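You operate a simulated robot arm through the tools that you are given. There is no shell and no other tool.

You run a simulated robot arm. Do the job below in one go: nothing can be reset, and whatever is moved stays where it is left.

JOB
Put the teal-banded bag on the middle island bench top away on the lower shelf of the grey shelving. Then take the red brush on the middle island bench top and put it away on the sorting bench top. Then take the grey wheel on the middle island bench top and put it away on the bottom shelf of the grey shelving. Then take the small steel tray on the middle island bench top and put it away on the top of the small steel table. Then take the teal scoop and put it on the packing bench top. Then put the square steel tray on the middle shelf of the grey shelving. Then take the purple pad and put it on top of the red spool. Then pull the hot rinse heater door open. Keep to this order. Set down upright: teal-banded bag.

The check looks at the end state, three seconds after you hand in, the way a careful person would. Anything else that was tipped, shoved, dropped, spilled or broken makes it a failure.

ROBOT AND FRAMES
A 7-joint arm with a two-finger parallel gripper on a trunk, on a base that drives. Base frame: it is fixed to the floor where the robot stands at the start and does not move with it; the origin is under the middle of the robot, x ahead of it, y to its left, z up. Units: m, degrees, N and s.
With the tool pointing down near the work surface it reaches from about 0.16 to 0.72 m from the robot's upright axis, wherever it stands. Its first joint turns from -166.0 to 166.0 degrees. Places, roughly: bottom shelf of the grey shelving [-6.8, 4.3, 0.1]; grey wheel (8x8x4 cm) [-1.7, 4.5, 0.8]; hot rinse heater door [-6.9, -0.1, 0.8]; lower shelf of the grey shelving [-6.8, 4.3, 0.5]; middle shelf of the grey shelving [-6.8, 4.3, 0.9]; packing bench top [0, 5.4, 0.8]; purple pad (6x5x5 cm) [-3, 7.2, 0.8]; red brush (12x5x8 cm) [-1.2, 3.1, 0.8]; red spool (7x7x8 cm) [-3.4, 7.4, 0.8]; small steel tray (37x22x5 cm) [-2.1, 4.4, 0.8]; sorting bench top [2.8, 2.6, 0.8]; square steel tray (24x18x4 cm) [-3.2, 7.3, 0.8]; teal scoop (10x9x10 cm) [-3.4, 6.9, 0.8]; teal-banded bag (11x8x13 cm) [-1.3, 3.5, 0.8]; top of the small steel table [-6.3, 2.1, 0.8]. Payload 1.57 kg.
Tool frame: the origin (TCP) lies between the finger pads and is the grasp point; the fingertips stand 0.03 m ahead of it; z points along the fingers, y is the line along which they close. Largest opening 0.11 m; finger width 0.024, thickness 0.012; the body of the gripper, 0.048 by 0.112 m, starts 0.078 m behind the TCP.
Orientation is that of the tool frame in the base frame, as a unit quaternion [w, x, y, z]. With the fingers straight down and closing along the base's y, the tool's x points along the base's -x, its y along +y and its z along -z.

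CONTROLS
- The arm moves only by the tool step_arm. Its argument "increments" is a list of rows, each an object of numbers (a shift or turn left out is 0, a gripper value left out holds the last): "x", "y", "z": the shift along the tool's x, y, z in m; "wx", "wy", "wz": the turn, a rotation vector about the tool's x, y, z in degrees; "hand": the opening, from 0 (shut) to 1 (fully open). In form: [{"x": .., "y": .., "z": .., "wx": .., "wy": .., "wz": .., "hand": ..}, ...]. A call has 1 to 20 rows; each row is the pose to reach, as a shift and turn from the pose commanded when the call began, along the tool's axes at that moment. Each row takes 0.2 s and may step no farther than 0.05 m and 8.6 degrees from the row before; otherwise, or with a gripper value out of range, the whole call is refused. Where a pose cannot be reached the arm comes as near as it can. A force on the tool above 40 N (or 10 N above the force at the start of the call, whichever is more), or a blocked arm, ends the call early, and 0.2 s more pass. Each finger travels about 0.045 m/s and halts on what it meets, pressing with about 30 N; the grip force reading is that of the motor and also rises with nothing between the fingers. The clock runs only during rows and for 0.2 s after the last one: add rows that repeat a pose to give the fingers time. It gives the time, the measured TCP pose, the force on the tool (base axes), the opening and the grip force at its end, in the units of the frame above (readings bear some noise), with the torque about the TCP (base axes, N m) and any sound that the robot's microphone picked up.
- Cameras (640 x 400 px; columns grow to the right, rows downward): "scene" is now at [0.0213, 0.1531, 1.4545]; the picture's right is [-0.04, -1.00, 0.00], its down [-0.60, 0.02, -0.80] and it looks along [0.80, -0.03, -0.60] (base axes); focal length 263 px, centre (320, 200). "wrist" rides on the gripper at [0.07, 0.016, -0.141] in the tool frame; the picture's right is [-0.23, 0.97, 0.00], its down [-0.86, -0.20, -0.48] and it looks along [-0.47, -0.11, 0.88] (tool axes); focal length 222 px, centre (320, 200). There is no depth. A picture from a camera that has moved, and an enlarged one, comes with that camera's place and axes in the base frame and with its lens. The place of the scene camera against the robot may be out by one fixed shift of up to 0.012 m in any direction.
- capture(camera): a new picture of that camera. No time passes.
- move_column(by): slides the trunk up (or, below 0, down) by that many m; the arm and the scene camera ride with it, the base frame stays. It gives what a move gives, with no picture.
- drive_base(legs): drives the robot by 1 to 6 legs, each [ahead, turn to the left] in m and degrees, along the robot's own axes; the way and the turn of a leg run together, so that a leg with both is an arc; at most 1.5 m and 180 degrees a leg. The arm and the cameras ride along, it lands a little off, and it stops where it bumps. It gives what a move gives.
- aim_head(pan, tilt): turns the head with the scene camera to pan (to the left, within 155 degrees either way) and tilt (down, from -29 to 69), counted from straight ahead of the robot. It gives what a move gives.
- close_up(camera, box): a new picture of the part [left, top, right, bottom] of that camera's present view, enlarged. No time passes.
- finish_job(): hands the job in; it is judged then, once.

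Places have to be worked out from the pictures, the camera data and where the tool is seen. Open the gripper and draw the arm clear of the work before you hand the job in, unless the task says otherwise.

The tools are called after ">>>" by a JSON object that holds its "name" and its "arguments". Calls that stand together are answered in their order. step_arm: Moves the arm, as the interface text tells. Its arguments: {"type":"object","properties":{"increments":{"type":"array"}},"required":["increments"]} The other tools are called the same way: move_column (by) slides the trunk up or down; drive_base (legs) drives the base; aim_head (pan, tilt) turns the head that bears the scene camera; capture (camera) takes a picture; close_up (camera, box) takes an enlarged picture of a part of a camera's view; finish_job () hands the job in.

At the start:

```text
time: 0.0
eef_pos: [0.4646, -0.1252, 1.0701]
tool_rot: [0.0, -0.001, 1.0, 0.0]
ft_force: [-0.3, 0.4, 0.0]
wrist_torque: [0.02, 0.01, -0.01]
width: 0.1102
grip_force: 0.2
trunk travel left (down, up): [-0.375, 0.215]
robot x, y, heading: [-0.0041, 0.0029, -0.1]
head pan, tilt: [-2.2, 37.1]
```

scene: 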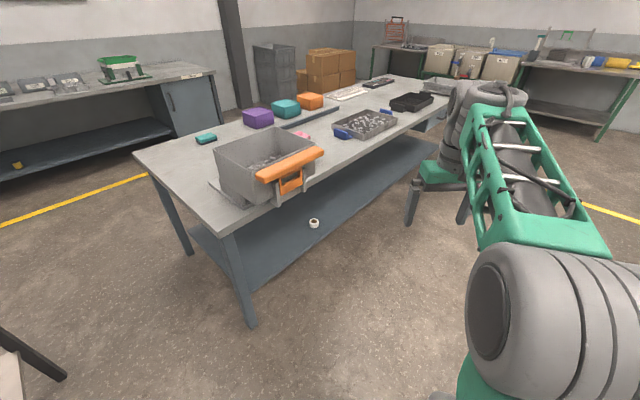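
wrist: 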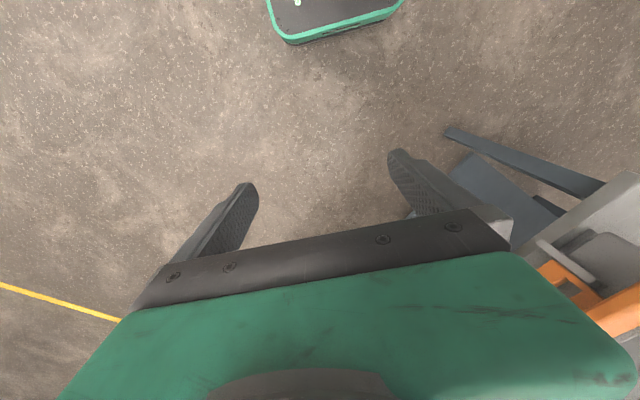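

The first picture shows a bench ahead; the work is to the left and behind. I look around with the head to learn the layout before driving.

>>> {"name": "aim_head", "arguments": {"pan": 70, "tilt": 20}}

>>> {"name": "capture", "arguments": {"camera": "scene"}}

>>> {"name": "aim_head", "arguments": {"pan": 110, "tilt": 20}}

>>> {"name": "capture", "arguments": {"camera": "scene"}}

>>> {"name": "aim_head", "arguments": {"pan": 150, "tilt": 20}}

>>> {"name": "capture", "arguments": {"camera": "scene"}}

```text
time: 1.4
eef_pos: [0.4647, -0.1258, 1.0696]
tool_rot: [0.0, 0.0, 1.0, 0.0]
ft_force: [-0.3, -0.5, 0.3]
wrist_torque: [-0.02, 0.01, -0.03]
width: 0.1098
grip_force: 0.1
trunk travel left (down, up): [-0.375, 0.215]
robot x, y, heading: [-0.0009, -0.0, -0.3]
head pan, tilt: [70.0, 20.0]
```

```text
taken
camera scene: at [-0.0336, 0.2439, 1.4816], right [0.94, -0.34, 0.0], down [-0.12, -0.32, -0.94], along [0.32, 0.88, -0.34], focal length 263 px, centre (320, 200)
```

scene: 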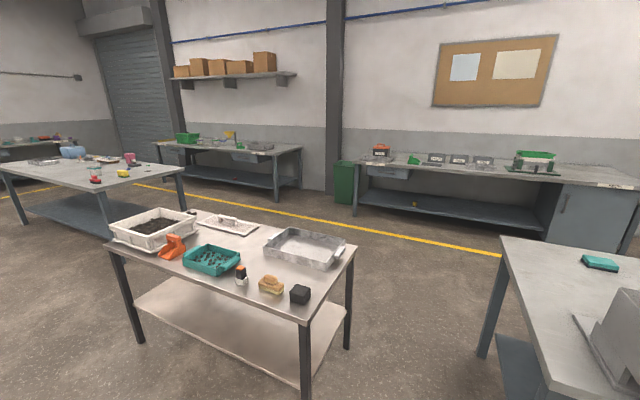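

```text
time: 2.5
eef_pos: [0.4656, -0.1249, 1.0704]
tool_rot: [0.0, 0.0, 1.0, 0.0]
ft_force: [-0.8, -0.5, 0.3]
wrist_torque: [0.01, -0.01, -0.01]
width: 0.1099
grip_force: 0.1
trunk travel left (down, up): [-0.375, 0.215]
robot x, y, heading: [-0.0022, 0.0004, 0.0]
head pan, tilt: [110.0, 20.0]
```

```text
taken
camera scene: at [-0.0973, 0.2439, 1.4817], right [0.94, 0.34, 0.0], down [0.12, -0.32, -0.94], along [-0.32, 0.88, -0.34], focal length 263 px, centre (320, 200)
```

scene: 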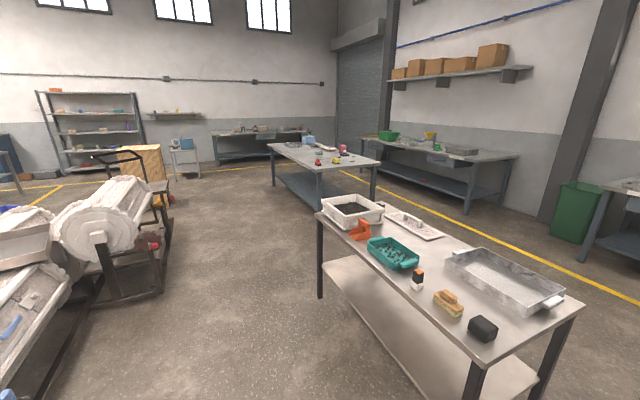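

```text
time: 3.6
eef_pos: [0.4661, -0.1245, 1.0706]
tool_rot: [-0.001, 0.0, 1.0, 0.0]
ft_force: [-0.3, 0.2, 0.8]
wrist_torque: [0.02, 0.01, -0.05]
width: 0.11
grip_force: 0.1
trunk travel left (down, up): [-0.375, 0.215]
robot x, y, heading: [-0.0013, 0.0011, 0.1]
head pan, tilt: [150.0, 20.0]
```

```text
taken
camera scene: at [-0.1461, 0.203, 1.4817], right [0.5, 0.87, 0.0], down [0.3, -0.17, -0.94], along [-0.81, 0.47, -0.34], focal length 263 px, centre (320, 200)
```

scene: 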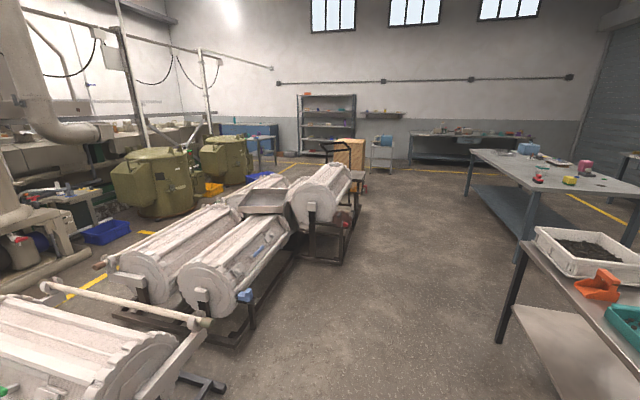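

The room's benches run at 45 degrees to the base frame; the island's left long edge lies about along w=(x+y)/√2≈1.29, and there is an aisle between it and the drums. I turn to the left and drive the first part of that aisle, then look again.

>>> {"name": "drive_base", "arguments": {"legs": [[0, 120], [1.1, 0], [0, 10], [0.9, 0]]}}

>>> {"name": "aim_head", "arguments": {"pan": -20, "tilt": 25}}

>>> {"name": "capture", "arguments": {"camera": "scene"}}

```text
time: 19.2
eef_pos: [-1.3035, 2.0939, 1.0701]
tool_rot: [-0.001, 0.903, -0.429, 0.0]
ft_force: [0.6, -0.1, 0.2]
wrist_torque: [-0.01, -0.02, 0.0]
width: 0.1097
grip_force: 0.0
trunk travel left (down, up): [-0.375, 0.215]
robot x, y, heading: [-1.1022, 1.6524, 129.5]
head pan, tilt: [150.0, 20.0]
```

```text
time: 21.8
eef_pos: [-1.3048, 2.0927, 1.0706]
tool_rot: [0.001, 0.903, -0.429, 0.0]
ft_force: [-0.4, -0.3, -0.2]
wrist_torque: [0.0, 0.0, -0.03]
width: 0.1099
grip_force: 0.1
trunk travel left (down, up): [-0.375, 0.215]
robot x, y, heading: [-1.1042, 1.6573, 129.4]
head pan, tilt: [-20.0, 25.0]
```

```text
taken
camera scene: at [-1.2235, 1.5983, 1.4736], right [0.94, 0.33, 0.0], down [0.14, -0.4, -0.91], along [-0.3, 0.86, -0.42], focal length 263 px, centre (320, 200)
```

scene: 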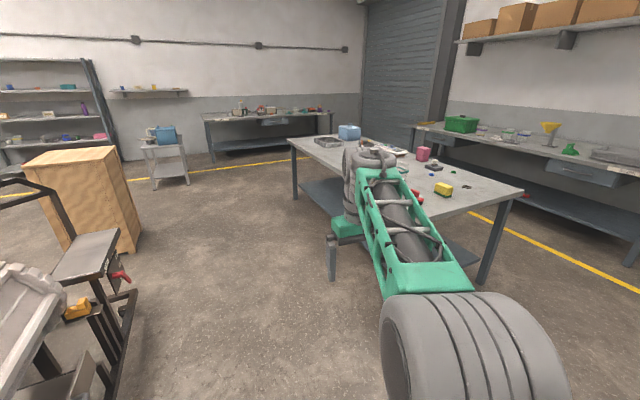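

The robot stands at about s=1.95, w=0.39 in the aisle. I drive up alongside the island and turn to face it (heading 45°), staying about 0.35 m from its edge.

>>> {"name": "drive_base", "arguments": {"legs": [[0, -17.8], [1.36, 0], [0, -66.6]]}}

>>> {"name": "aim_head", "arguments": {"pan": 0, "tilt": 45}}

>>> {"name": "capture", "arguments": {"camera": "scene"}}

>>> {"name": "capture", "arguments": {"camera": "wrist"}}

```text
time: 32.5
eef_pos: [-1.1917, 3.1661, 1.0707]
tool_rot: [0.001, -0.39, 0.921, 0.0]
ft_force: [-0.6, 0.3, -0.3]
wrist_torque: [-0.03, 0.0, -0.01]
width: 0.1099
grip_force: 0.0
trunk travel left (down, up): [-0.375, 0.215]
robot x, y, heading: [-1.6096, 2.921, 45.8]
head pan, tilt: [-20.0, 25.0]
```

```text
time: 33.3
eef_pos: [-1.1919, 3.1671, 1.0706]
tool_rot: [0.001, -0.39, 0.921, 0.0]
ft_force: [0.1, 0.1, 0.4]
wrist_torque: [-0.02, 0.02, -0.01]
width: 0.1098
grip_force: 0.0
trunk travel left (down, up): [-0.375, 0.215]
robot x, y, heading: [-1.607, 2.9189, 45.8]
head pan, tilt: [0.0, 45.0]
```

```text
taken
camera scene: at [-1.7077, 3.045, 1.4431], right [0.72, -0.7, 0.0], down [-0.49, -0.51, -0.71], along [0.49, 0.51, -0.71], focal length 263 px, centre (320, 200)
```

scene: 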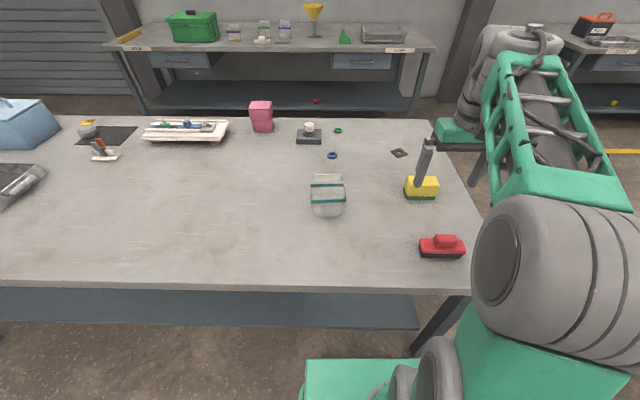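

```text
taken
camera wrist: at [-1.2529, 3.1277, 1.2105], right [-0.54, 0.84, 0.0], down [0.74, 0.47, 0.48], along [0.4, 0.26, -0.88], focal length 222 px, centre (320, 200)
```

wrist: 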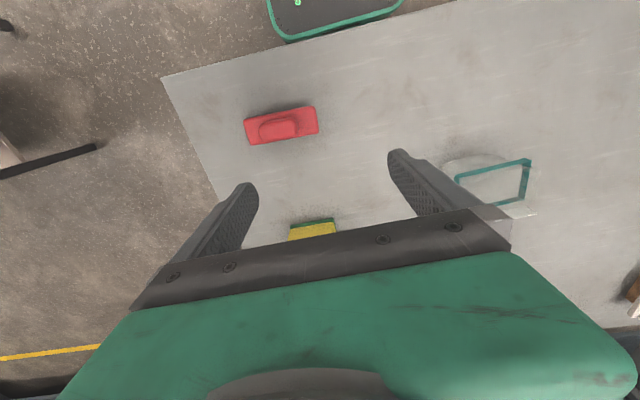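

The bag, the red brush and the yellow-and-green brush are in view. I zoom in on the bag with both cameras to measure its place and how it is turned.

>>> {"name": "close_up", "arguments": {"camera": "scene", "box": [270, 140, 390, 215]}}

>>> {"name": "close_up", "arguments": {"camera": "wrist", "box": [400, 120, 560, 220]}}

>>> {"name": "close_up", "arguments": {"camera": "scene", "box": [380, 130, 500, 275]}}

>>> {"name": "close_up", "arguments": {"camera": "scene", "box": [0, 80, 350, 220]}}

```text
5.33 times, centred on (330, 178) of scene
camera zoom: at [-1.7077, 3.045, 1.4431], right [0.72, -0.7, 0.0], down [-0.49, -0.51, -0.71], along [0.49, 0.51, -0.71], focal length 1400 px, centre (267, 320)
```

zoom: 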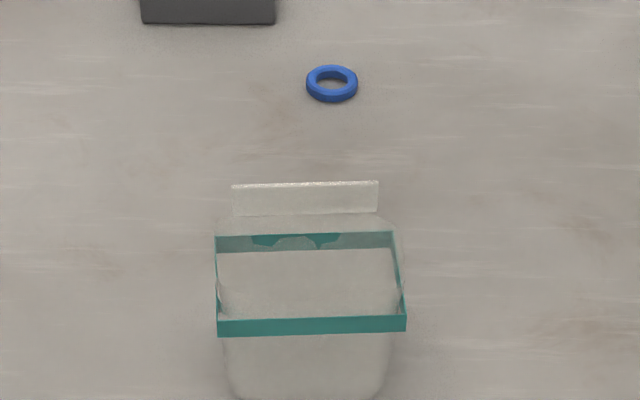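

```text
4.00 times, centred on (480, 170) of wrist
camera zoom: at [-1.2529, 3.1277, 1.2105], right [-0.54, 0.84, 0.0], down [0.74, 0.47, 0.48], along [0.4, 0.26, -0.88], focal length 888 px, centre (-320, 320)
```

zoom: 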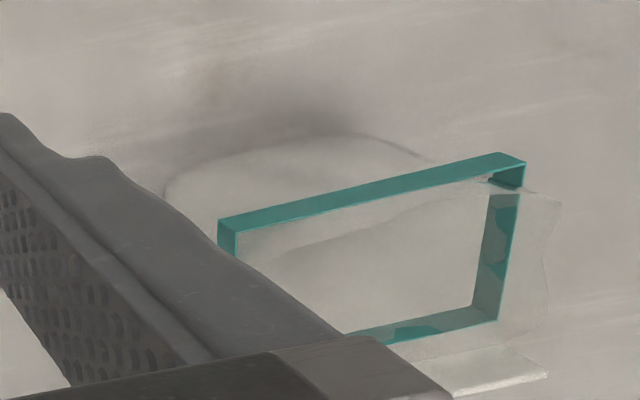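

```text
2.76 times, centred on (440, 202) of scene
camera zoom: at [-1.7077, 3.045, 1.4431], right [0.72, -0.7, 0.0], down [-0.49, -0.51, -0.71], along [0.49, 0.51, -0.71], focal length 724 px, centre (-11, 193)
```

zoom: 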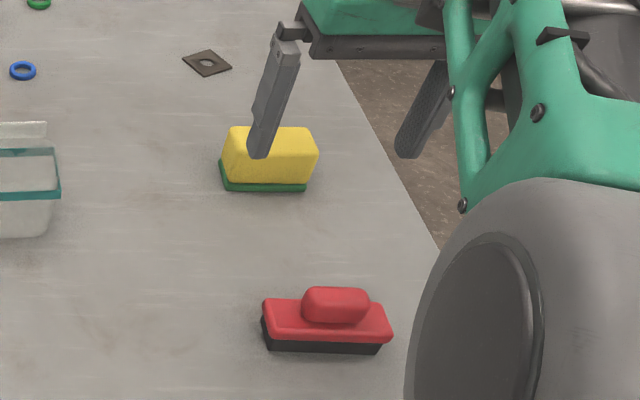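

```text
1.83 times, centred on (175, 150) of scene
camera zoom: at [-1.7077, 3.045, 1.4431], right [0.72, -0.7, 0.0], down [-0.49, -0.51, -0.71], along [0.49, 0.51, -0.71], focal length 480 px, centre (585, 291)
```

zoom: 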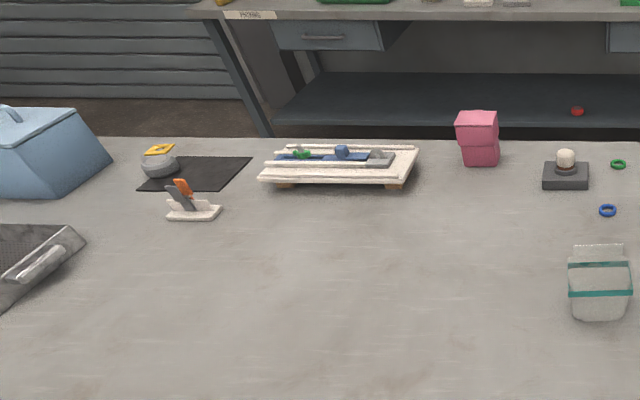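

From both cameras the bag's centre comes to about (-1.268, 3.46), its band at z≈0.865, its long side turned to about 138°. Since it must go onto a low shelf, I will take it with a tilted tool from its narrow end, fingers closing across the 8 cm side; first I turn the tool about its axis.

>>> {"name": "step_arm", "arguments": {"increments": [{"wz": 8, "hand": 1}, {"wz": 16}, {"wz": 24}, {"wz": 32}, {"wz": 40}, {"wz": 48}, {"wz": 56}, {"wz": 64}, {"wz": 72}, {"wz": 80}, {"wz": 87.4}, {"wz": 87.4}]}}

```text
time: 35.9
eef_pos: [-1.1915, 3.167, 1.0691]
tool_rot: [0.0, 0.357, 0.934, 0.0]
ft_force: [-0.3, 0.6, -0.5]
wrist_torque: [0.0, -0.03, 0.0]
width: 0.11
grip_force: 0.0
trunk travel left (down, up): [-0.375, 0.215]
robot x, y, heading: [-1.6089, 2.9228, 45.9]
head pan, tilt: [0.0, 45.0]
```

The turn went as planned (tool x now along 138°). Now I tilt the tool by 60° so it points to the robot's left and down.

>>> {"name": "step_arm", "arguments": {"increments": [{"wy": 8}, {"wy": 16}, {"wy": 24}, {"wy": 32}, {"wy": 40}, {"wy": 48}, {"wy": 55}, {"wy": 60}, {"wy": 60}]}}

>>> {"name": "capture", "arguments": {"camera": "scene"}}

>>> {"name": "capture", "arguments": {"camera": "wrist"}}

```text
time: 37.9
eef_pos: [-1.1969, 3.1643, 1.055]
tool_rot: [-0.21, 0.346, 0.911, 0.08]
ft_force: [-0.8, -0.2, -0.7]
wrist_torque: [0.01, -0.01, 0.02]
width: 0.1099
grip_force: 0.0
out of reach, approached as far as the arm can: row 4, 5, 6, 7, 8, 9
trunk travel left (down, up): [-0.375, 0.215]
robot x, y, heading: [-1.6048, 2.9204, 45.9]
head pan, tilt: [0.0, 45.0]
```

```text
taken
camera scene: at [-1.7078, 3.045, 1.443], right [0.72, -0.7, 0.0], down [-0.49, -0.51, -0.71], along [0.49, 0.51, -0.71], focal length 263 px, centre (320, 200)
```

scene: 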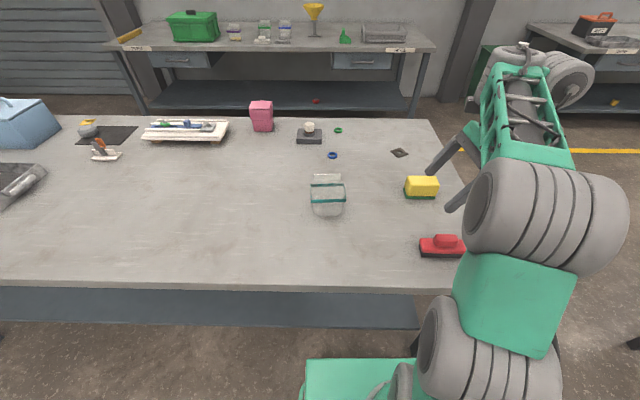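

```text
taken
camera wrist: at [-1.1874, 3.1769, 1.2109], right [0.8, 0.59, -0.1], down [0.6, -0.8, 0.06], along [-0.05, -0.11, -0.99], focal length 222 px, centre (320, 200)
```

wrist: 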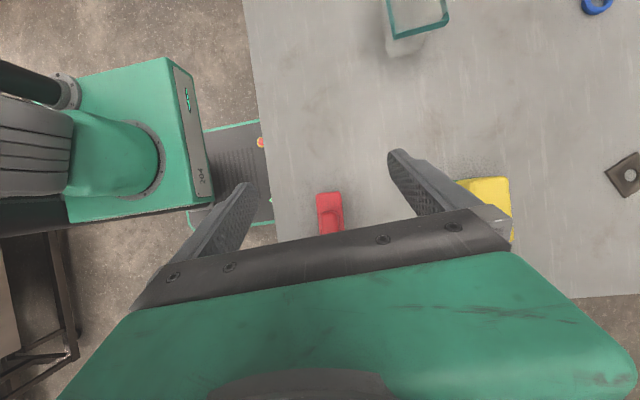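

The sideways tilt runs out of reach beyond about 26°, so I will take the bag from the island's near end instead, where the tool can tilt straight ahead. First I undo the tilt, one small step to see what the reference pose is.

>>> {"name": "step_arm", "arguments": {"increments": [{"wy": -8}, {"wy": -8}]}}

```text
time: 38.5
eef_pos: [-1.1977, 3.1638, 1.0543]
tool_rot: [-0.145, 0.35, 0.924, 0.054]
ft_force: [0.2, 0.0, -0.3]
wrist_torque: [-0.01, -0.03, -0.03]
width: 0.11
grip_force: 0.1
trunk travel left (down, up): [-0.375, 0.215]
robot x, y, heading: [-1.6047, 2.9193, 46.0]
head pan, tilt: [0.0, 45.0]
```

The reference is the pose actually reached. I straighten the tool fully and then turn it so that its camera side faces ahead.

>>> {"name": "step_arm", "arguments": {"increments": [{"wy": -8}, {"wy": -16}, {"wy": -17.8}, {"wy": -17.8}]}}

>>> {"name": "step_arm", "arguments": {"increments": [{"wz": 8}, {"wz": 16}, {"wz": 24}, {"wz": 32}, {"wz": 40}, {"wz": 48}, {"wz": 56}, {"wz": 64}, {"wz": 72}, {"wz": 80}, {"wz": 87}, {"wz": 92.3}, {"wz": 92.3, "z": -0.03}, {"wz": 92.3, "z": -0.03}]}}

>>> {"name": "capture", "arguments": {"camera": "scene"}}

```text
time: 39.5
eef_pos: [-1.196, 3.1633, 1.054]
tool_rot: [0.001, 0.353, 0.935, 0.0]
ft_force: [0.6, -0.1, 0.0]
wrist_torque: [0.0, 0.0, 0.01]
width: 0.1102
grip_force: 0.2
trunk travel left (down, up): [-0.375, 0.215]
robot x, y, heading: [-1.6057, 2.9209, 45.9]
head pan, tilt: [0.0, 45.0]
```

```text
time: 42.5
eef_pos: [-1.189, 3.1647, 1.0739]
tool_rot: [-0.003, 0.919, 0.393, 0.0]
ft_force: [-0.6, -0.5, -0.2]
wrist_torque: [-0.01, 0.0, -0.02]
width: 0.1102
grip_force: 0.1
out of reach, approached as far as the arm can: row 13
trunk travel left (down, up): [-0.375, 0.215]
robot x, y, heading: [-1.6078, 2.9168, 45.7]
head pan, tilt: [0.0, 45.0]
```

```text
taken
camera scene: at [-1.7079, 3.0445, 1.443], right [0.72, -0.7, 0.0], down [-0.49, -0.51, -0.71], along [0.49, 0.51, -0.71], focal length 263 px, centre (320, 200)
```

scene: 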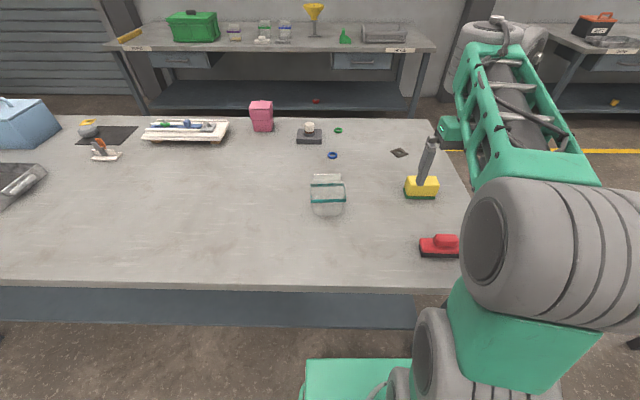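

The tool now has its camera side ahead. I test here, in free air, whether it can tilt forward by 60° before I drive round.

>>> {"name": "step_arm", "arguments": {"increments": [{"wy": 8}, {"wy": 16}, {"wy": 24}, {"wy": 32}, {"wy": 40}, {"wy": 48}, {"wy": 55}, {"wy": 60}, {"wy": 60}]}}

>>> {"name": "capture", "arguments": {"camera": "scene"}}

```text
time: 44.4
eef_pos: [-1.225, 3.1522, 1.2253]
tool_rot: [-0.102, 0.87, 0.291, 0.385]
ft_force: [-0.9, -0.1, 0.5]
wrist_torque: [0.02, -0.01, 0.03]
width: 0.1098
grip_force: 0.1
out of reach, approached as far as the arm can: row 1, 4, 5, 6, 7, 8, 9
trunk travel left (down, up): [-0.375, 0.215]
robot x, y, heading: [-1.604, 2.9176, 46.1]
head pan, tilt: [0.0, 45.0]
stopped in row 9: the arm was blocked; the commanded pose is now the measured one
```

```text
taken
camera scene: at [-1.7078, 3.0456, 1.4416], right [0.72, -0.7, 0.0], down [-0.49, -0.51, -0.71], along [0.49, 0.51, -0.71], focal length 263 px, centre (320, 200)
```

scene: 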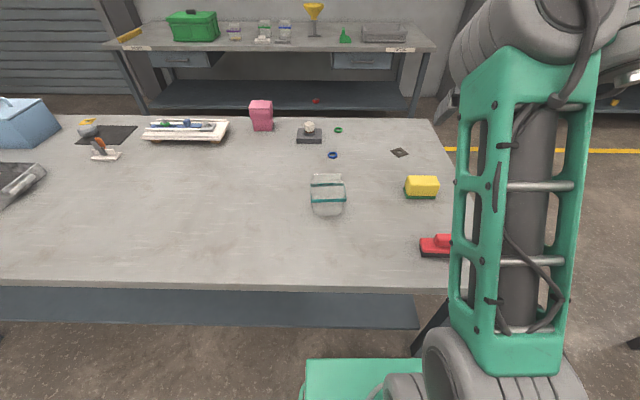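

Tilting so near the body pushed the arm up and blocked it; it needs to be farther out for a forward tilt. I bring it back to tool-down at the former height.

>>> {"name": "step_arm", "arguments": {"increments": [{"wy": -8, "x": -0.018, "z": 0.017}, {"wy": -16, "x": -0.036, "z": 0.034}, {"wy": -24, "x": -0.054, "z": 0.051}, {"wy": -32, "x": -0.072, "z": 0.068}, {"wy": -40, "x": -0.09, "z": 0.085}, {"wy": -46.9, "x": -0.102, "z": 0.096}, {"wy": -46.9, "x": -0.102, "z": 0.096}]}}

>>> {"name": "capture", "arguments": {"camera": "scene"}}

```text
time: 46.0
eef_pos: [-1.2234, 3.1439, 1.0718]
tool_rot: [0.019, 0.951, 0.307, 0.012]
ft_force: [0.0, -0.6, -0.4]
wrist_torque: [0.01, 0.02, -0.02]
width: 0.1099
grip_force: 0.0
out of reach, approached as far as the arm can: row 6, 7
trunk travel left (down, up): [-0.375, 0.215]
robot x, y, heading: [-1.6096, 2.9218, 46.0]
head pan, tilt: [0.0, 45.0]
```

```text
taken
camera scene: at [-1.7081, 3.0448, 1.443], right [0.72, -0.7, 0.0], down [-0.49, -0.51, -0.71], along [0.49, 0.51, -0.71], focal length 263 px, centre (320, 200)
```

scene: 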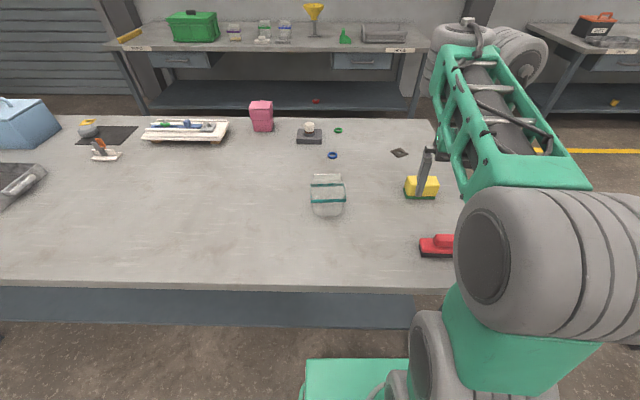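

The arm is back with the tool nearly down. I line it up with the heading, reach farther ahead and lower, and try the forward tilt there.

>>> {"name": "step_arm", "arguments": {"increments": [{"wz": -5, "x": 0.03}, {"wz": -10.2, "x": 0.07}, {"wz": -10.2, "x": 0.11, "z": 0.02}, {"wz": -10.2, "x": 0.15, "z": 0.04}, {"wz": -10.2, "x": 0.19, "z": 0.06}, {"wz": -10.2, "x": 0.19, "z": 0.06}]}}

>>> {"name": "step_arm", "arguments": {"increments": [{"wy": 8}, {"wy": 16}, {"wy": 24}, {"wy": 32}, {"wy": 40}, {"wy": 48}, {"wy": 55}, {"wy": 60}, {"wy": 60}]}}

>>> {"name": "capture", "arguments": {"camera": "scene"}}

```text
time: 47.4
eef_pos: [-1.0991, 3.2527, 1.0019]
tool_rot: [0.022, 0.92, 0.39, 0.01]
ft_force: [0.1, 0.5, -0.6]
wrist_torque: [0.02, -0.02, 0.02]
width: 0.1099
grip_force: 0.0
out of reach, approached as far as the arm can: row 1, 2, 3, 4, 5, 6
trunk travel left (down, up): [-0.375, 0.215]
robot x, y, heading: [-1.6041, 2.9184, 45.7]
head pan, tilt: [0.0, 45.0]
```

```text
time: 49.4
eef_pos: [-0.9859, 3.2855, 1.078]
tool_rot: [-0.109, 0.871, 0.383, 0.287]
ft_force: [0.5, 0.6, -0.1]
wrist_torque: [-0.01, 0.0, -0.01]
width: 0.11
grip_force: 0.1
out of reach, approached as far as the arm can: row 1, 2, 3, 4, 5, 6, 7, 8, 9
trunk travel left (down, up): [-0.375, 0.215]
robot x, y, heading: [-1.6103, 2.9202, 46.1]
head pan, tilt: [0.0, 45.0]
```

```text
taken
camera scene: at [-1.7077, 3.0451, 1.443], right [0.72, -0.7, 0.0], down [-0.49, -0.51, -0.71], along [0.49, 0.51, -0.71], focal length 263 px, centre (320, 200)
```

scene: 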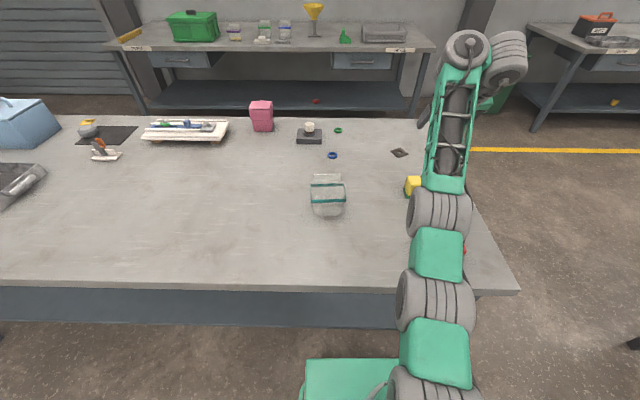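

The posture suggests the last joint was wound to its end when I turned the tool by +180°. I straighten the tool and unwind it the other way to its original turn, then test again.

>>> {"name": "step_arm", "arguments": {"increments": [{"wy": -8, "x": -0.03, "z": -0.015, "y": -0.01}, {"wy": -16, "x": -0.06, "z": -0.03, "y": -0.02}, {"wy": -24, "x": -0.09, "z": -0.045, "y": -0.03}, {"wy": -31, "x": -0.125, "z": -0.06, "y": -0.04}, {"wy": -35.8, "x": -0.155, "z": -0.075, "y": -0.05}, {"wy": -35.8, "x": -0.155, "z": -0.075, "y": -0.05}]}}

>>> {"name": "step_arm", "arguments": {"increments": [{"wz": -8.5}, {"wz": -17}, {"wz": -25.5}, {"wz": -34}, {"wz": -42.5}, {"wz": -51}, {"wz": -59.5}, {"wz": -68}, {"wz": -76.5}, {"wz": -85}, {"wz": -93.5}, {"wz": -102}, {"wz": -110.5}, {"wz": -119}, {"wz": -127.5}, {"wz": -136}, {"wz": -144.5}, {"wz": -153}, {"wz": -161.5}, {"wz": -170}]}}

>>> {"name": "capture", "arguments": {"camera": "scene"}}

```text
time: 50.8
eef_pos: [-1.139, 3.1962, 1.0418]
tool_rot: [0.013, 0.917, 0.398, 0.006]
ft_force: [-0.1, -0.2, 0.7]
wrist_torque: [-0.01, -0.01, -0.03]
width: 0.11
grip_force: 0.1
out of reach, approached as far as the arm can: row 1, 2
trunk travel left (down, up): [-0.375, 0.215]
robot x, y, heading: [-1.6082, 2.9178, 45.7]
head pan, tilt: [0.0, 45.0]
```

```text
time: 55.0
eef_pos: [-1.1379, 3.1964, 1.0409]
tool_rot: [0.006, -0.317, 0.948, -0.012]
ft_force: [0.0, -0.1, 0.8]
wrist_torque: [0.02, 0.0, 0.04]
width: 0.1101
grip_force: 0.1
trunk travel left (down, up): [-0.375, 0.215]
robot x, y, heading: [-1.6041, 2.9224, 45.8]
head pan, tilt: [0.0, 45.0]
```

```text
taken
camera scene: at [-1.7077, 3.0451, 1.443], right [0.72, -0.7, 0.0], down [-0.49, -0.51, -0.71], along [0.49, 0.51, -0.71], focal length 263 px, centre (320, 200)
```

scene: 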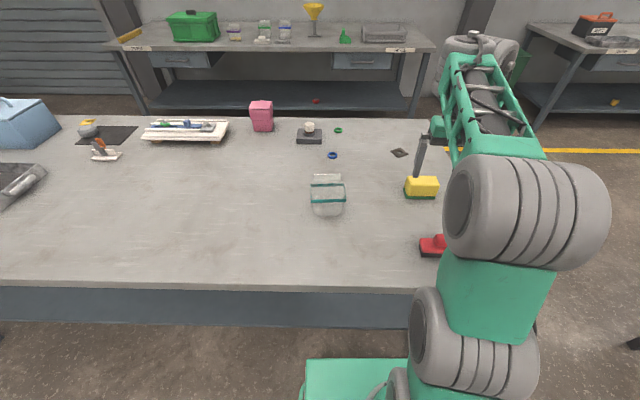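

Back at roughly the original turn with no reach complaints. I test the forward tilt in this natural turn (camera side below).

>>> {"name": "step_arm", "arguments": {"increments": [{"wy": -8}, {"wy": -16}, {"wy": -24}, {"wy": -32}, {"wy": -40}, {"wy": -48}, {"wy": -55}, {"wy": -60}, {"wy": -60}]}}

>>> {"name": "capture", "arguments": {"camera": "scene"}}

```text
time: 57.0
eef_pos: [-1.1377, 3.1963, 1.0446]
tool_rot: [0.479, -0.28, 0.819, 0.147]
ft_force: [0.9, -0.5, 0.1]
wrist_torque: [0.03, 0.01, 0.03]
width: 0.1101
grip_force: 0.1
out of reach, approached as far as the arm can: row 1
trunk travel left (down, up): [-0.375, 0.215]
robot x, y, heading: [-1.6031, 2.9201, 45.9]
head pan, tilt: [0.0, 45.0]
```

```text
taken
camera scene: at [-1.7078, 3.045, 1.443], right [0.72, -0.7, 0.0], down [-0.49, -0.51, -0.71], along [0.49, 0.51, -0.71], focal length 263 px, centre (320, 200)
```

scene: 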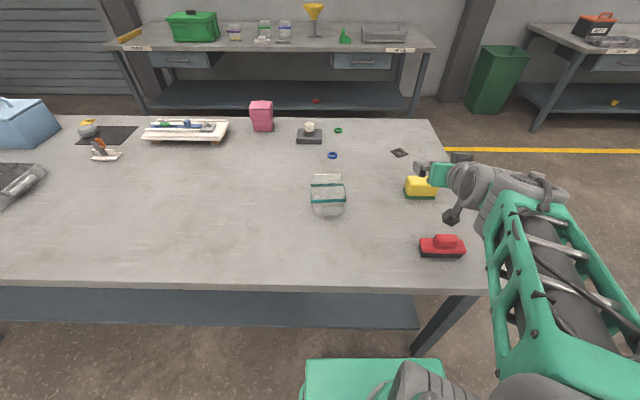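

In the natural turn the forward tilt of 60° works cleanly. Now I try swinging this tilted tool about the vertical to the left, toward 138°, so I might take the bag from where I stand.

>>> {"name": "step_arm", "arguments": {"increments": [{"wx": -7.37, "wy": -0.23, "wz": -4.24}, {"wx": -14.74, "wy": -0.46, "wz": -8.48}, {"wx": -22.1, "wy": -0.69, "wz": -12.7}, {"wx": -29.5, "wy": -0.92, "wz": -17.0}, {"wx": -36.8, "wy": -1.15, "wz": -21.2}, {"wx": -44.2, "wy": -1.38, "wz": -25.4}, {"wx": -51.6, "wy": -1.6, "wz": -29.7}, {"wx": -59.0, "wy": -1.84, "wz": -33.9}, {"wx": -66.3, "wy": -2.07, "wz": -38.2}, {"wx": -73.7, "wy": -2.3, "wz": -42.4}, {"wx": -81.1, "wy": -2.5, "wz": -46.7}, {"wx": -88.4, "wy": -2.75, "wz": -50.9}, {"wx": -88.4, "wy": -2.75, "wz": -50.9}]}}

>>> {"name": "capture", "arguments": {"camera": "scene"}}

>>> {"name": "capture", "arguments": {"camera": "wrist"}}

```text
time: 59.8
eef_pos: [-1.2928, 3.2239, 0.837]
tool_rot: [-0.187, 0.814, -0.297, -0.462]
ft_force: [0.2, -0.2, -0.1]
wrist_torque: [0.01, -0.06, -0.01]
width: 0.1097
grip_force: 0.1
out of reach, approached as far as the arm can: row 7, 8, 9, 10, 11, 12, 13
trunk travel left (down, up): [-0.375, 0.215]
robot x, y, heading: [-1.6084, 2.9181, 45.9]
head pan, tilt: [0.0, 45.0]
```

```text
taken
camera scene: at [-1.7088, 3.0455, 1.4429], right [0.72, -0.7, 0.0], down [-0.49, -0.51, -0.71], along [0.49, 0.51, -0.71], focal length 263 px, centre (320, 200)
```

scene: 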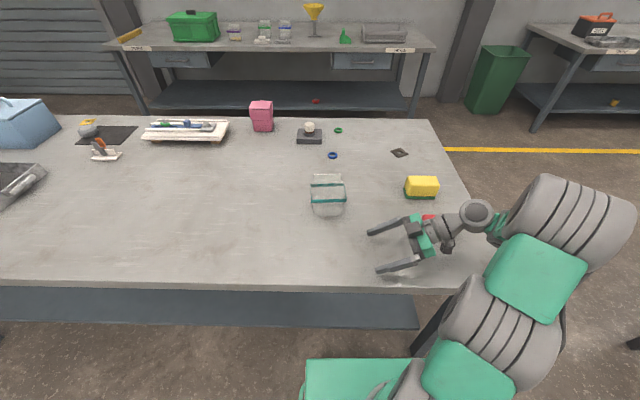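

```text
taken
camera wrist: at [-1.1863, 3.1078, 0.8469], right [-0.73, -0.66, 0.17], down [0.1, 0.14, 0.99], along [-0.68, 0.73, -0.03], focal length 222 px, centre (320, 200)
```

wrist: 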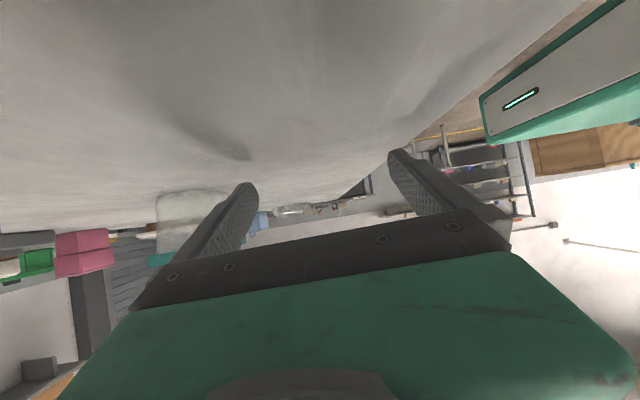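

The tool did reach the wanted direction (138°, 30° below level) but only by drifting low, to z=0.837. I check closely that nothing near it, above all the red brush, has been touched.

>>> {"name": "close_up", "arguments": {"camera": "scene", "box": [340, 140, 520, 290]}}

```text
2.67 times, centred on (430, 215) of scene
camera zoom: at [-1.7088, 3.0455, 1.4429], right [0.72, -0.7, 0.0], down [-0.49, -0.51, -0.71], along [0.49, 0.51, -0.71], focal length 700 px, centre (27, 160)
```

zoom: 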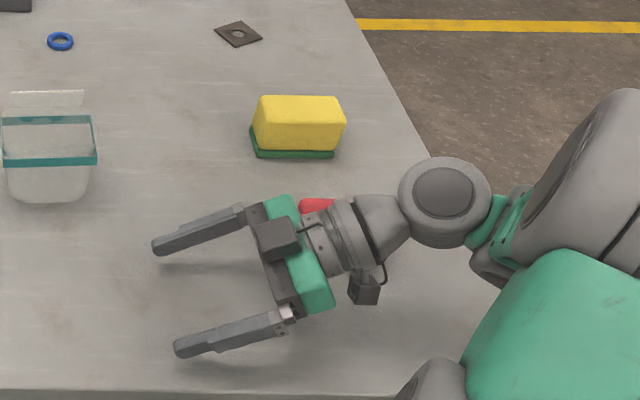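

The red brush seems to have been nudged away from me by the hand as the arm drifted down. I lift straight up a little first and look again.

>>> {"name": "step_arm", "arguments": {"increments": [{"x": -0.017, "z": -0.01}, {"x": -0.034, "z": -0.02}, {"x": -0.052, "z": -0.03}, {"x": -0.052, "z": -0.03}]}}

>>> {"name": "capture", "arguments": {"camera": "scene"}}

```text
time: 60.8
eef_pos: [-1.3187, 3.2237, 0.8635]
tool_rot: [-0.187, 0.814, -0.297, -0.462]
ft_force: [0.0, -0.2, 0.4]
wrist_torque: [-0.01, 0.01, -0.02]
width: 0.11
grip_force: 0.1
out of reach, approached as far as the arm can: row 1, 2, 3, 4
trunk travel left (down, up): [-0.375, 0.215]
robot x, y, heading: [-1.6042, 2.9223, 46.1]
head pan, tilt: [0.0, 45.0]
```

```text
taken
camera scene: at [-1.708, 3.045, 1.443], right [0.72, -0.7, 0.0], down [-0.49, -0.51, -0.71], along [0.49, 0.51, -0.71], focal length 263 px, centre (320, 200)
```

scene: 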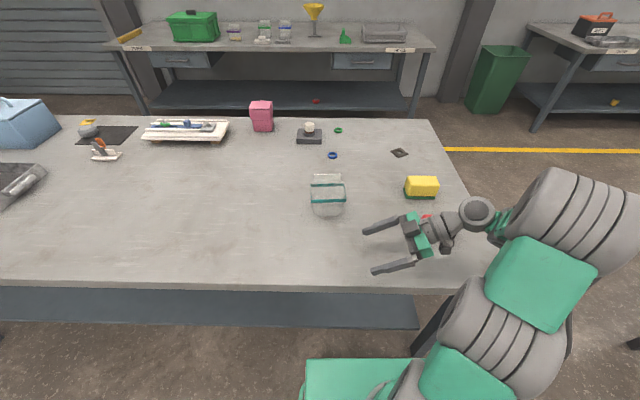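

The arm itself moves poorly here, but the trunk can lift everything straight up. I raise it 0.15 m.

>>> {"name": "move_column", "arguments": {"by": 0.15}}

>>> {"name": "capture", "arguments": {"camera": "scene"}}

>>> {"name": "capture", "arguments": {"camera": "wrist"}}

```text
time: 62.5
eef_pos: [-1.3178, 3.2241, 1.0131]
tool_rot: [-0.187, 0.814, -0.298, -0.463]
ft_force: [0.0, 1.1, 0.4]
wrist_torque: [0.0, 0.03, -0.01]
width: 0.11
grip_force: 0.1
trunk travel left (down, up): [-0.525, 0.065]
robot x, y, heading: [-1.6037, 2.9241, 45.7]
head pan, tilt: [0.0, 45.0]
```

```text
taken
camera scene: at [-1.7076, 3.0451, 1.593], right [0.72, -0.7, 0.0], down [-0.49, -0.51, -0.71], along [0.49, 0.51, -0.71], focal length 263 px, centre (320, 200)
```

scene: 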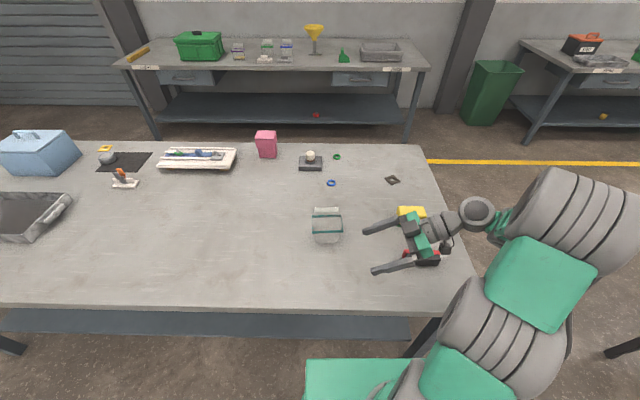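

```text
taken
camera wrist: at [-1.2107, 3.1077, 1.0217], right [-0.73, -0.66, 0.17], down [0.1, 0.14, 0.99], along [-0.68, 0.74, -0.03], focal length 222 px, centre (320, 200)
```

wrist: 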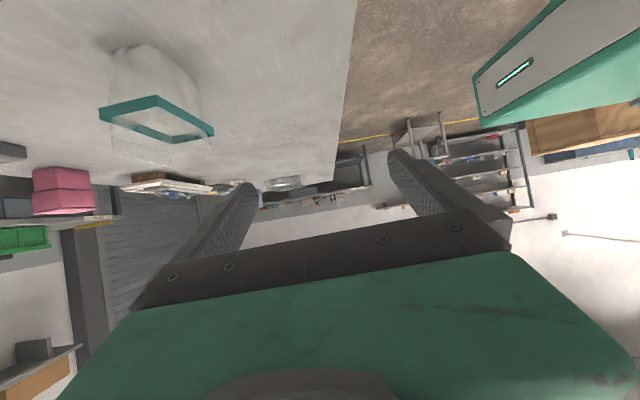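

>>> {"name": "close_up", "arguments": {"camera": "scene", "box": [340, 180, 490, 290]}}

```text
3.64 times, centred on (415, 235) of scene
camera zoom: at [-1.7076, 3.0451, 1.593], right [0.72, -0.7, 0.0], down [-0.49, -0.51, -0.71], along [0.49, 0.51, -0.71], focal length 955 px, centre (-26, 73)
```

zoom: 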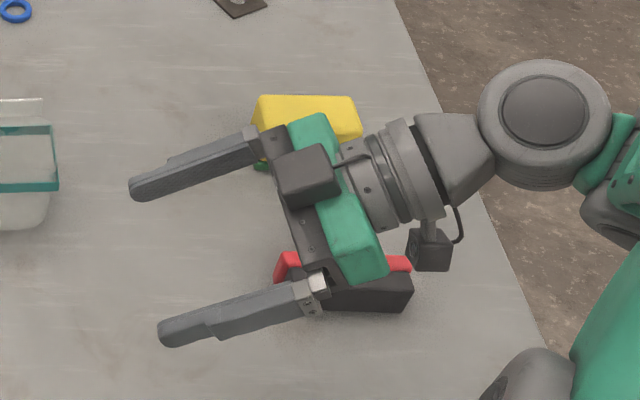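

The brush lies under the hand and looks tipped over; I will deal with it in its turn. The tool is lifted clear, so I now move it away from me along its own y axis, to a point in line with the bag but above it.

>>> {"name": "step_arm", "arguments": {"increments": [{"y": -0.045}, {"y": -0.09}, {"y": -0.135}, {"y": -0.175}, {"y": -0.208}, {"y": -0.208}]}}

>>> {"name": "capture", "arguments": {"camera": "scene"}}

>>> {"name": "capture", "arguments": {"camera": "wrist"}}

```text
time: 63.9
eef_pos: [-1.2669, 3.3495, 0.9615]
tool_rot: [-0.189, 0.814, -0.299, -0.461]
ft_force: [-0.1, -0.9, 0.0]
wrist_torque: [-0.01, 0.0, 0.01]
width: 0.1101
grip_force: 0.1
out of reach, approached as far as the arm can: row 1, 2, 3, 4, 5, 6
trunk travel left (down, up): [-0.525, 0.065]
robot x, y, heading: [-1.6052, 2.9186, 45.8]
head pan, tilt: [0.0, 45.0]
```

```text
taken
camera scene: at [-1.7083, 3.045, 1.5929], right [0.72, -0.7, 0.0], down [-0.49, -0.51, -0.71], along [0.49, 0.51, -0.71], focal length 263 px, centre (320, 200)
```

scene: 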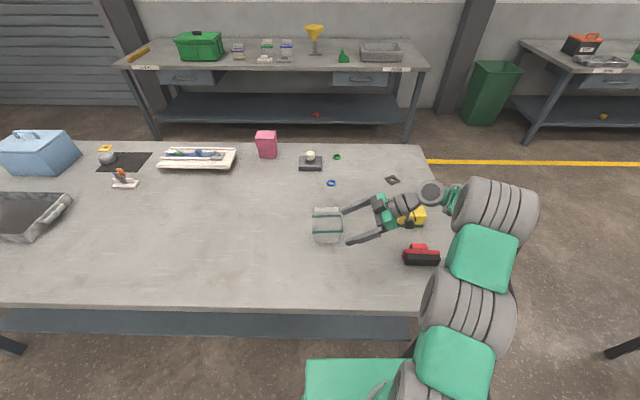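

```text
taken
camera wrist: at [-1.1597, 3.2327, 0.9698], right [-0.73, -0.66, 0.17], down [0.1, 0.14, 0.99], along [-0.67, 0.74, -0.04], focal length 222 px, centre (320, 200)
```

wrist: 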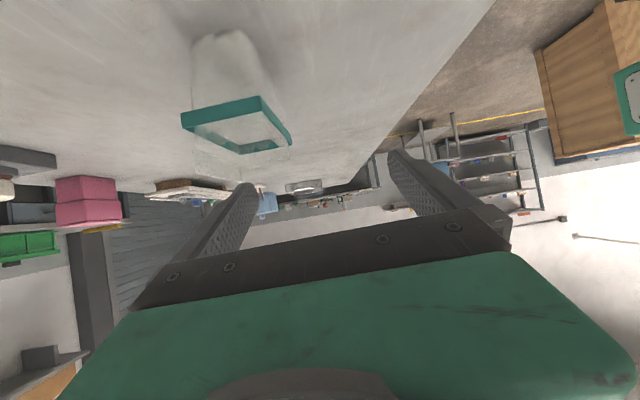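

Standing beside the island, this sideways pose stays at the edge of reach, so I will go round to the island's near end. I swing the tilted tool back to pointing ahead while backing off and rising.

>>> {"name": "step_arm", "arguments": {"increments": [{"x": -0.012, "y": 0.01, "z": -0.03}, {"wx": 7.37, "wy": 0.25, "wz": 4.25, "x": -0.018, "y": 0.025, "z": -0.05}, {"wx": 14.7, "wy": 0.5, "wz": 8.5, "x": -0.02, "y": 0.04, "z": -0.07}, {"wx": 22, "wy": 0.75, "wz": 12.75, "x": -0.024, "y": 0.055, "z": -0.09}, {"wx": 29.4, "wy": 1, "wz": 17, "x": -0.028, "y": 0.07, "z": -0.11}, {"wx": 36.7, "wy": 1.25, "wz": 21.25, "x": -0.032, "y": 0.08, "z": -0.125}, {"wx": 44, "wy": 1.5, "wz": 25.5, "x": -0.036, "y": 0.0925, "z": -0.142}, {"wx": 51.4, "wy": 1.75, "wz": 29.75, "x": -0.036, "y": 0.0925, "z": -0.142}, {"wx": 58.7, "wy": 2, "wz": 34, "x": -0.036, "y": 0.0925, "z": -0.142}, {"wx": 66, "wy": 2.25, "wz": 38.25, "x": -0.036, "y": 0.0925, "z": -0.142}, {"wx": 73.4, "wy": 2.5, "wz": 42.5, "x": -0.036, "y": 0.0925, "z": -0.142}, {"wx": 79, "wy": 2.7, "wz": 45.8, "x": -0.036, "y": 0.0925, "z": -0.142}, {"wx": 79, "wy": 2.7, "wz": 45.8, "x": -0.036, "y": 0.0925, "z": -0.142}]}}

>>> {"name": "capture", "arguments": {"camera": "scene"}}

```text
time: 66.7
eef_pos: [-1.2487, 3.2058, 1.0596]
tool_rot: [0.463, -0.355, 0.79, 0.189]
ft_force: [-1.3, 0.5, -0.4]
wrist_torque: [0.02, 0.02, 0.0]
width: 0.1102
grip_force: 0.0
out of reach, approached as far as the arm can: row 1
trunk travel left (down, up): [-0.525, 0.065]
robot x, y, heading: [-1.6071, 2.9171, 45.7]
head pan, tilt: [0.0, 45.0]
```

```text
taken
camera scene: at [-1.708, 3.045, 1.593], right [0.72, -0.7, 0.0], down [-0.49, -0.51, -0.71], along [0.49, 0.51, -0.71], focal length 263 px, centre (320, 200)
```

scene: 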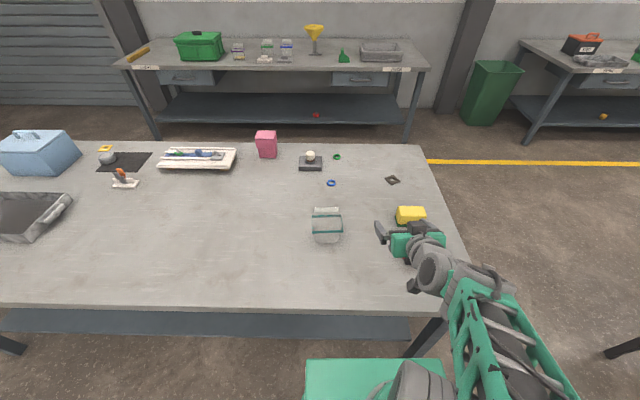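

The arm is back in a good posture. I drive round to the island's near end, in the gap between the two benches, to face along the island.

>>> {"name": "drive_base", "arguments": {"legs": [[-0.35, 0], [0, -90.8], [0.9, 0], [0, 90], [1.0, 0], [0, 90]]}}

>>> {"name": "capture", "arguments": {"camera": "scene"}}

```text
time: 89.7
eef_pos: [-0.7928, 3.1166, 1.0586]
tool_rot: [-0.195, 0.809, -0.311, -0.46]
ft_force: [0.0, 0.3, 0.4]
wrist_torque: [-0.01, 0.01, 0.01]
width: 0.1097
grip_force: 0.0
trunk travel left (down, up): [-0.525, 0.065]
robot x, y, heading: [-0.5118, 2.7576, 135.4]
head pan, tilt: [0.0, 45.0]
```

```text
taken
camera scene: at [-0.6404, 2.6629, 1.593], right [0.7, 0.71, 0.0], down [0.5, -0.5, -0.71], along [-0.5, 0.5, -0.71], focal length 263 px, centre (320, 200)
```

scene: 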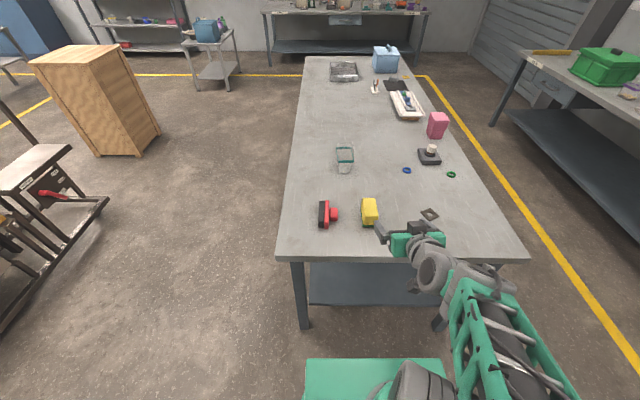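

Now I see the island from its near end; the red brush does lie on its side. I zoom in on the bag and the two brushes.

>>> {"name": "close_up", "arguments": {"camera": "scene", "box": [295, 130, 405, 240]}}

>>> {"name": "close_up", "arguments": {"camera": "scene", "box": [310, 130, 380, 180]}}

```text
3.64 times, centred on (350, 185) of scene
camera zoom: at [-0.6404, 2.6629, 1.593], right [0.7, 0.71, 0.0], down [0.5, -0.5, -0.71], along [-0.5, 0.5, -0.71], focal length 955 px, centre (211, 254)
```

zoom: 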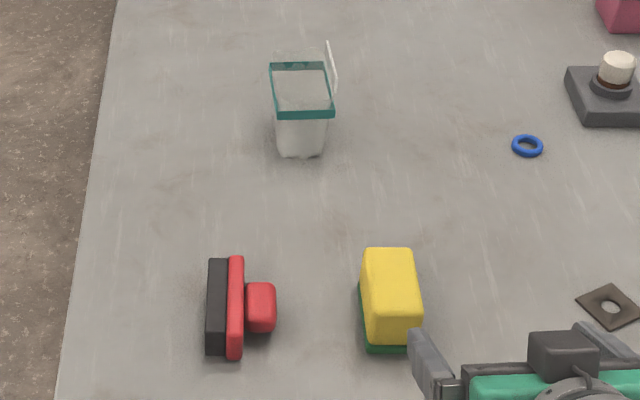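

```text
8.00 times, centred on (345, 155) of scene
camera zoom: at [-0.6404, 2.6629, 1.593], right [0.7, 0.71, 0.0], down [0.5, -0.5, -0.71], along [-0.5, 0.5, -0.71], focal length 2101 px, centre (120, 560)
```

zoom: 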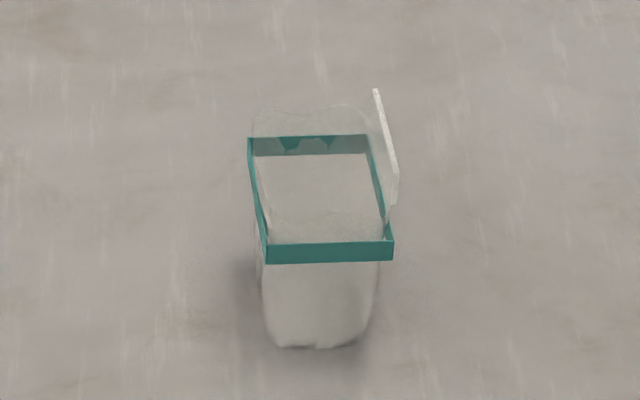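

From the two views the bag's centre is at about (-1.273, 3.454), band z≈0.88, long side toward 138°. I drive 0.2 m closer to the end of the island so the bag is about 0.83 m ahead.

>>> {"name": "drive_base", "arguments": {"legs": [[0.2, 0]]}}

>>> {"name": "capture", "arguments": {"camera": "scene"}}

```text
time: 91.2
eef_pos: [-0.9368, 3.2558, 1.0583]
tool_rot: [-0.195, 0.809, -0.31, -0.459]
ft_force: [0.3, 0.3, -0.1]
wrist_torque: [-0.01, 0.01, 0.02]
width: 0.11
grip_force: 0.1
trunk travel left (down, up): [-0.525, 0.065]
robot x, y, heading: [-0.6541, 2.8941, 135.4]
head pan, tilt: [0.0, 45.0]
```

```text
taken
camera scene: at [-0.783, 2.8037, 1.593], right [0.7, 0.71, 0.0], down [0.5, -0.5, -0.71], along [-0.5, 0.5, -0.71], focal length 263 px, centre (320, 200)
```

scene: 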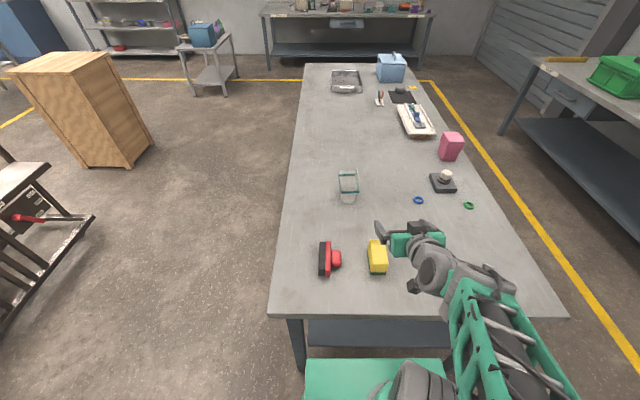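

I extend the tilted tool along the island to a pre-grasp point 13 cm short of the bag along the tool axis, and check with both cameras.

>>> {"name": "step_arm", "arguments": {"increments": [{"x": -0.0045, "y": 0.012, "z": 0.04, "hand": 1}, {"x": -0.009, "y": 0.024, "z": 0.08}, {"x": -0.0135, "y": 0.036, "z": 0.12}, {"x": -0.018, "y": 0.049, "z": 0.162, "wx": -0.6, "wz": 0.4}, {"x": -0.0225, "y": 0.061, "z": 0.202, "wx": -1.2, "wz": 0.8}, {"x": -0.027, "y": 0.073, "z": 0.243, "wx": -1.73, "wz": 1.06}, {"x": -0.0313, "y": 0.0849, "z": 0.2828, "wx": -1.73, "wz": 1.06}, {"x": -0.0313, "y": 0.0849, "z": 0.2828, "wx": -1.73, "wz": 1.06}]}}

>>> {"name": "capture", "arguments": {"camera": "scene"}}

>>> {"name": "capture", "arguments": {"camera": "wrist"}}

```text
time: 93.0
eef_pos: [-1.1827, 3.3753, 0.9417]
tool_rot: [-0.179, 0.809, -0.312, -0.466]
ft_force: [-0.1, 0.2, 0.2]
wrist_torque: [-0.01, 0.01, -0.02]
width: 0.1098
grip_force: 0.0
trunk travel left (down, up): [-0.525, 0.065]
robot x, y, heading: [-0.6513, 2.8946, 135.5]
head pan, tilt: [0.0, 45.0]
```

```text
taken
camera scene: at [-0.783, 2.8035, 1.593], right [0.7, 0.71, 0.0], down [0.5, -0.5, -0.71], along [-0.5, 0.5, -0.71], focal length 263 px, centre (320, 200)
```

scene: 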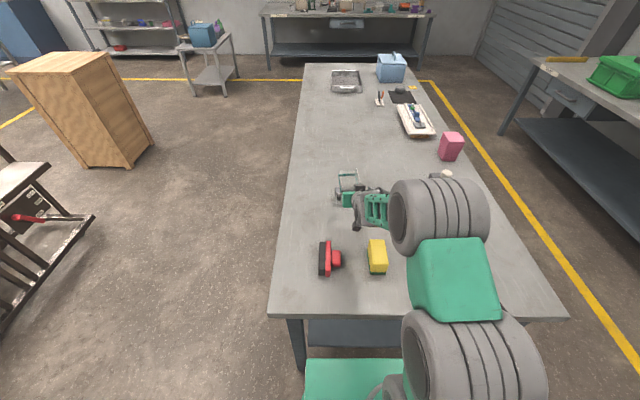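

```text
taken
camera wrist: at [-1.0769, 3.2569, 0.9514], right [-0.74, -0.65, 0.2], down [0.12, 0.16, 0.98], along [-0.67, 0.75, -0.04], focal length 222 px, centre (320, 200)
```

wrist: 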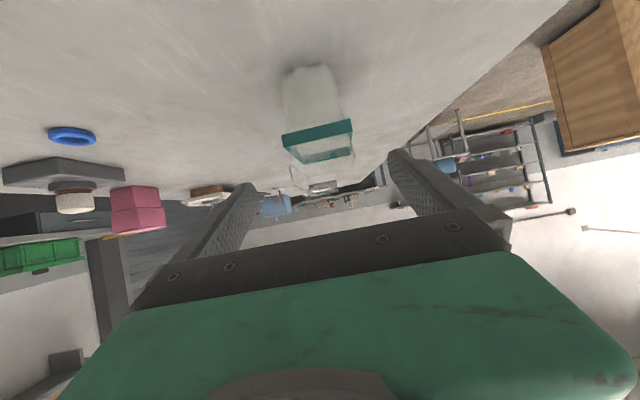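

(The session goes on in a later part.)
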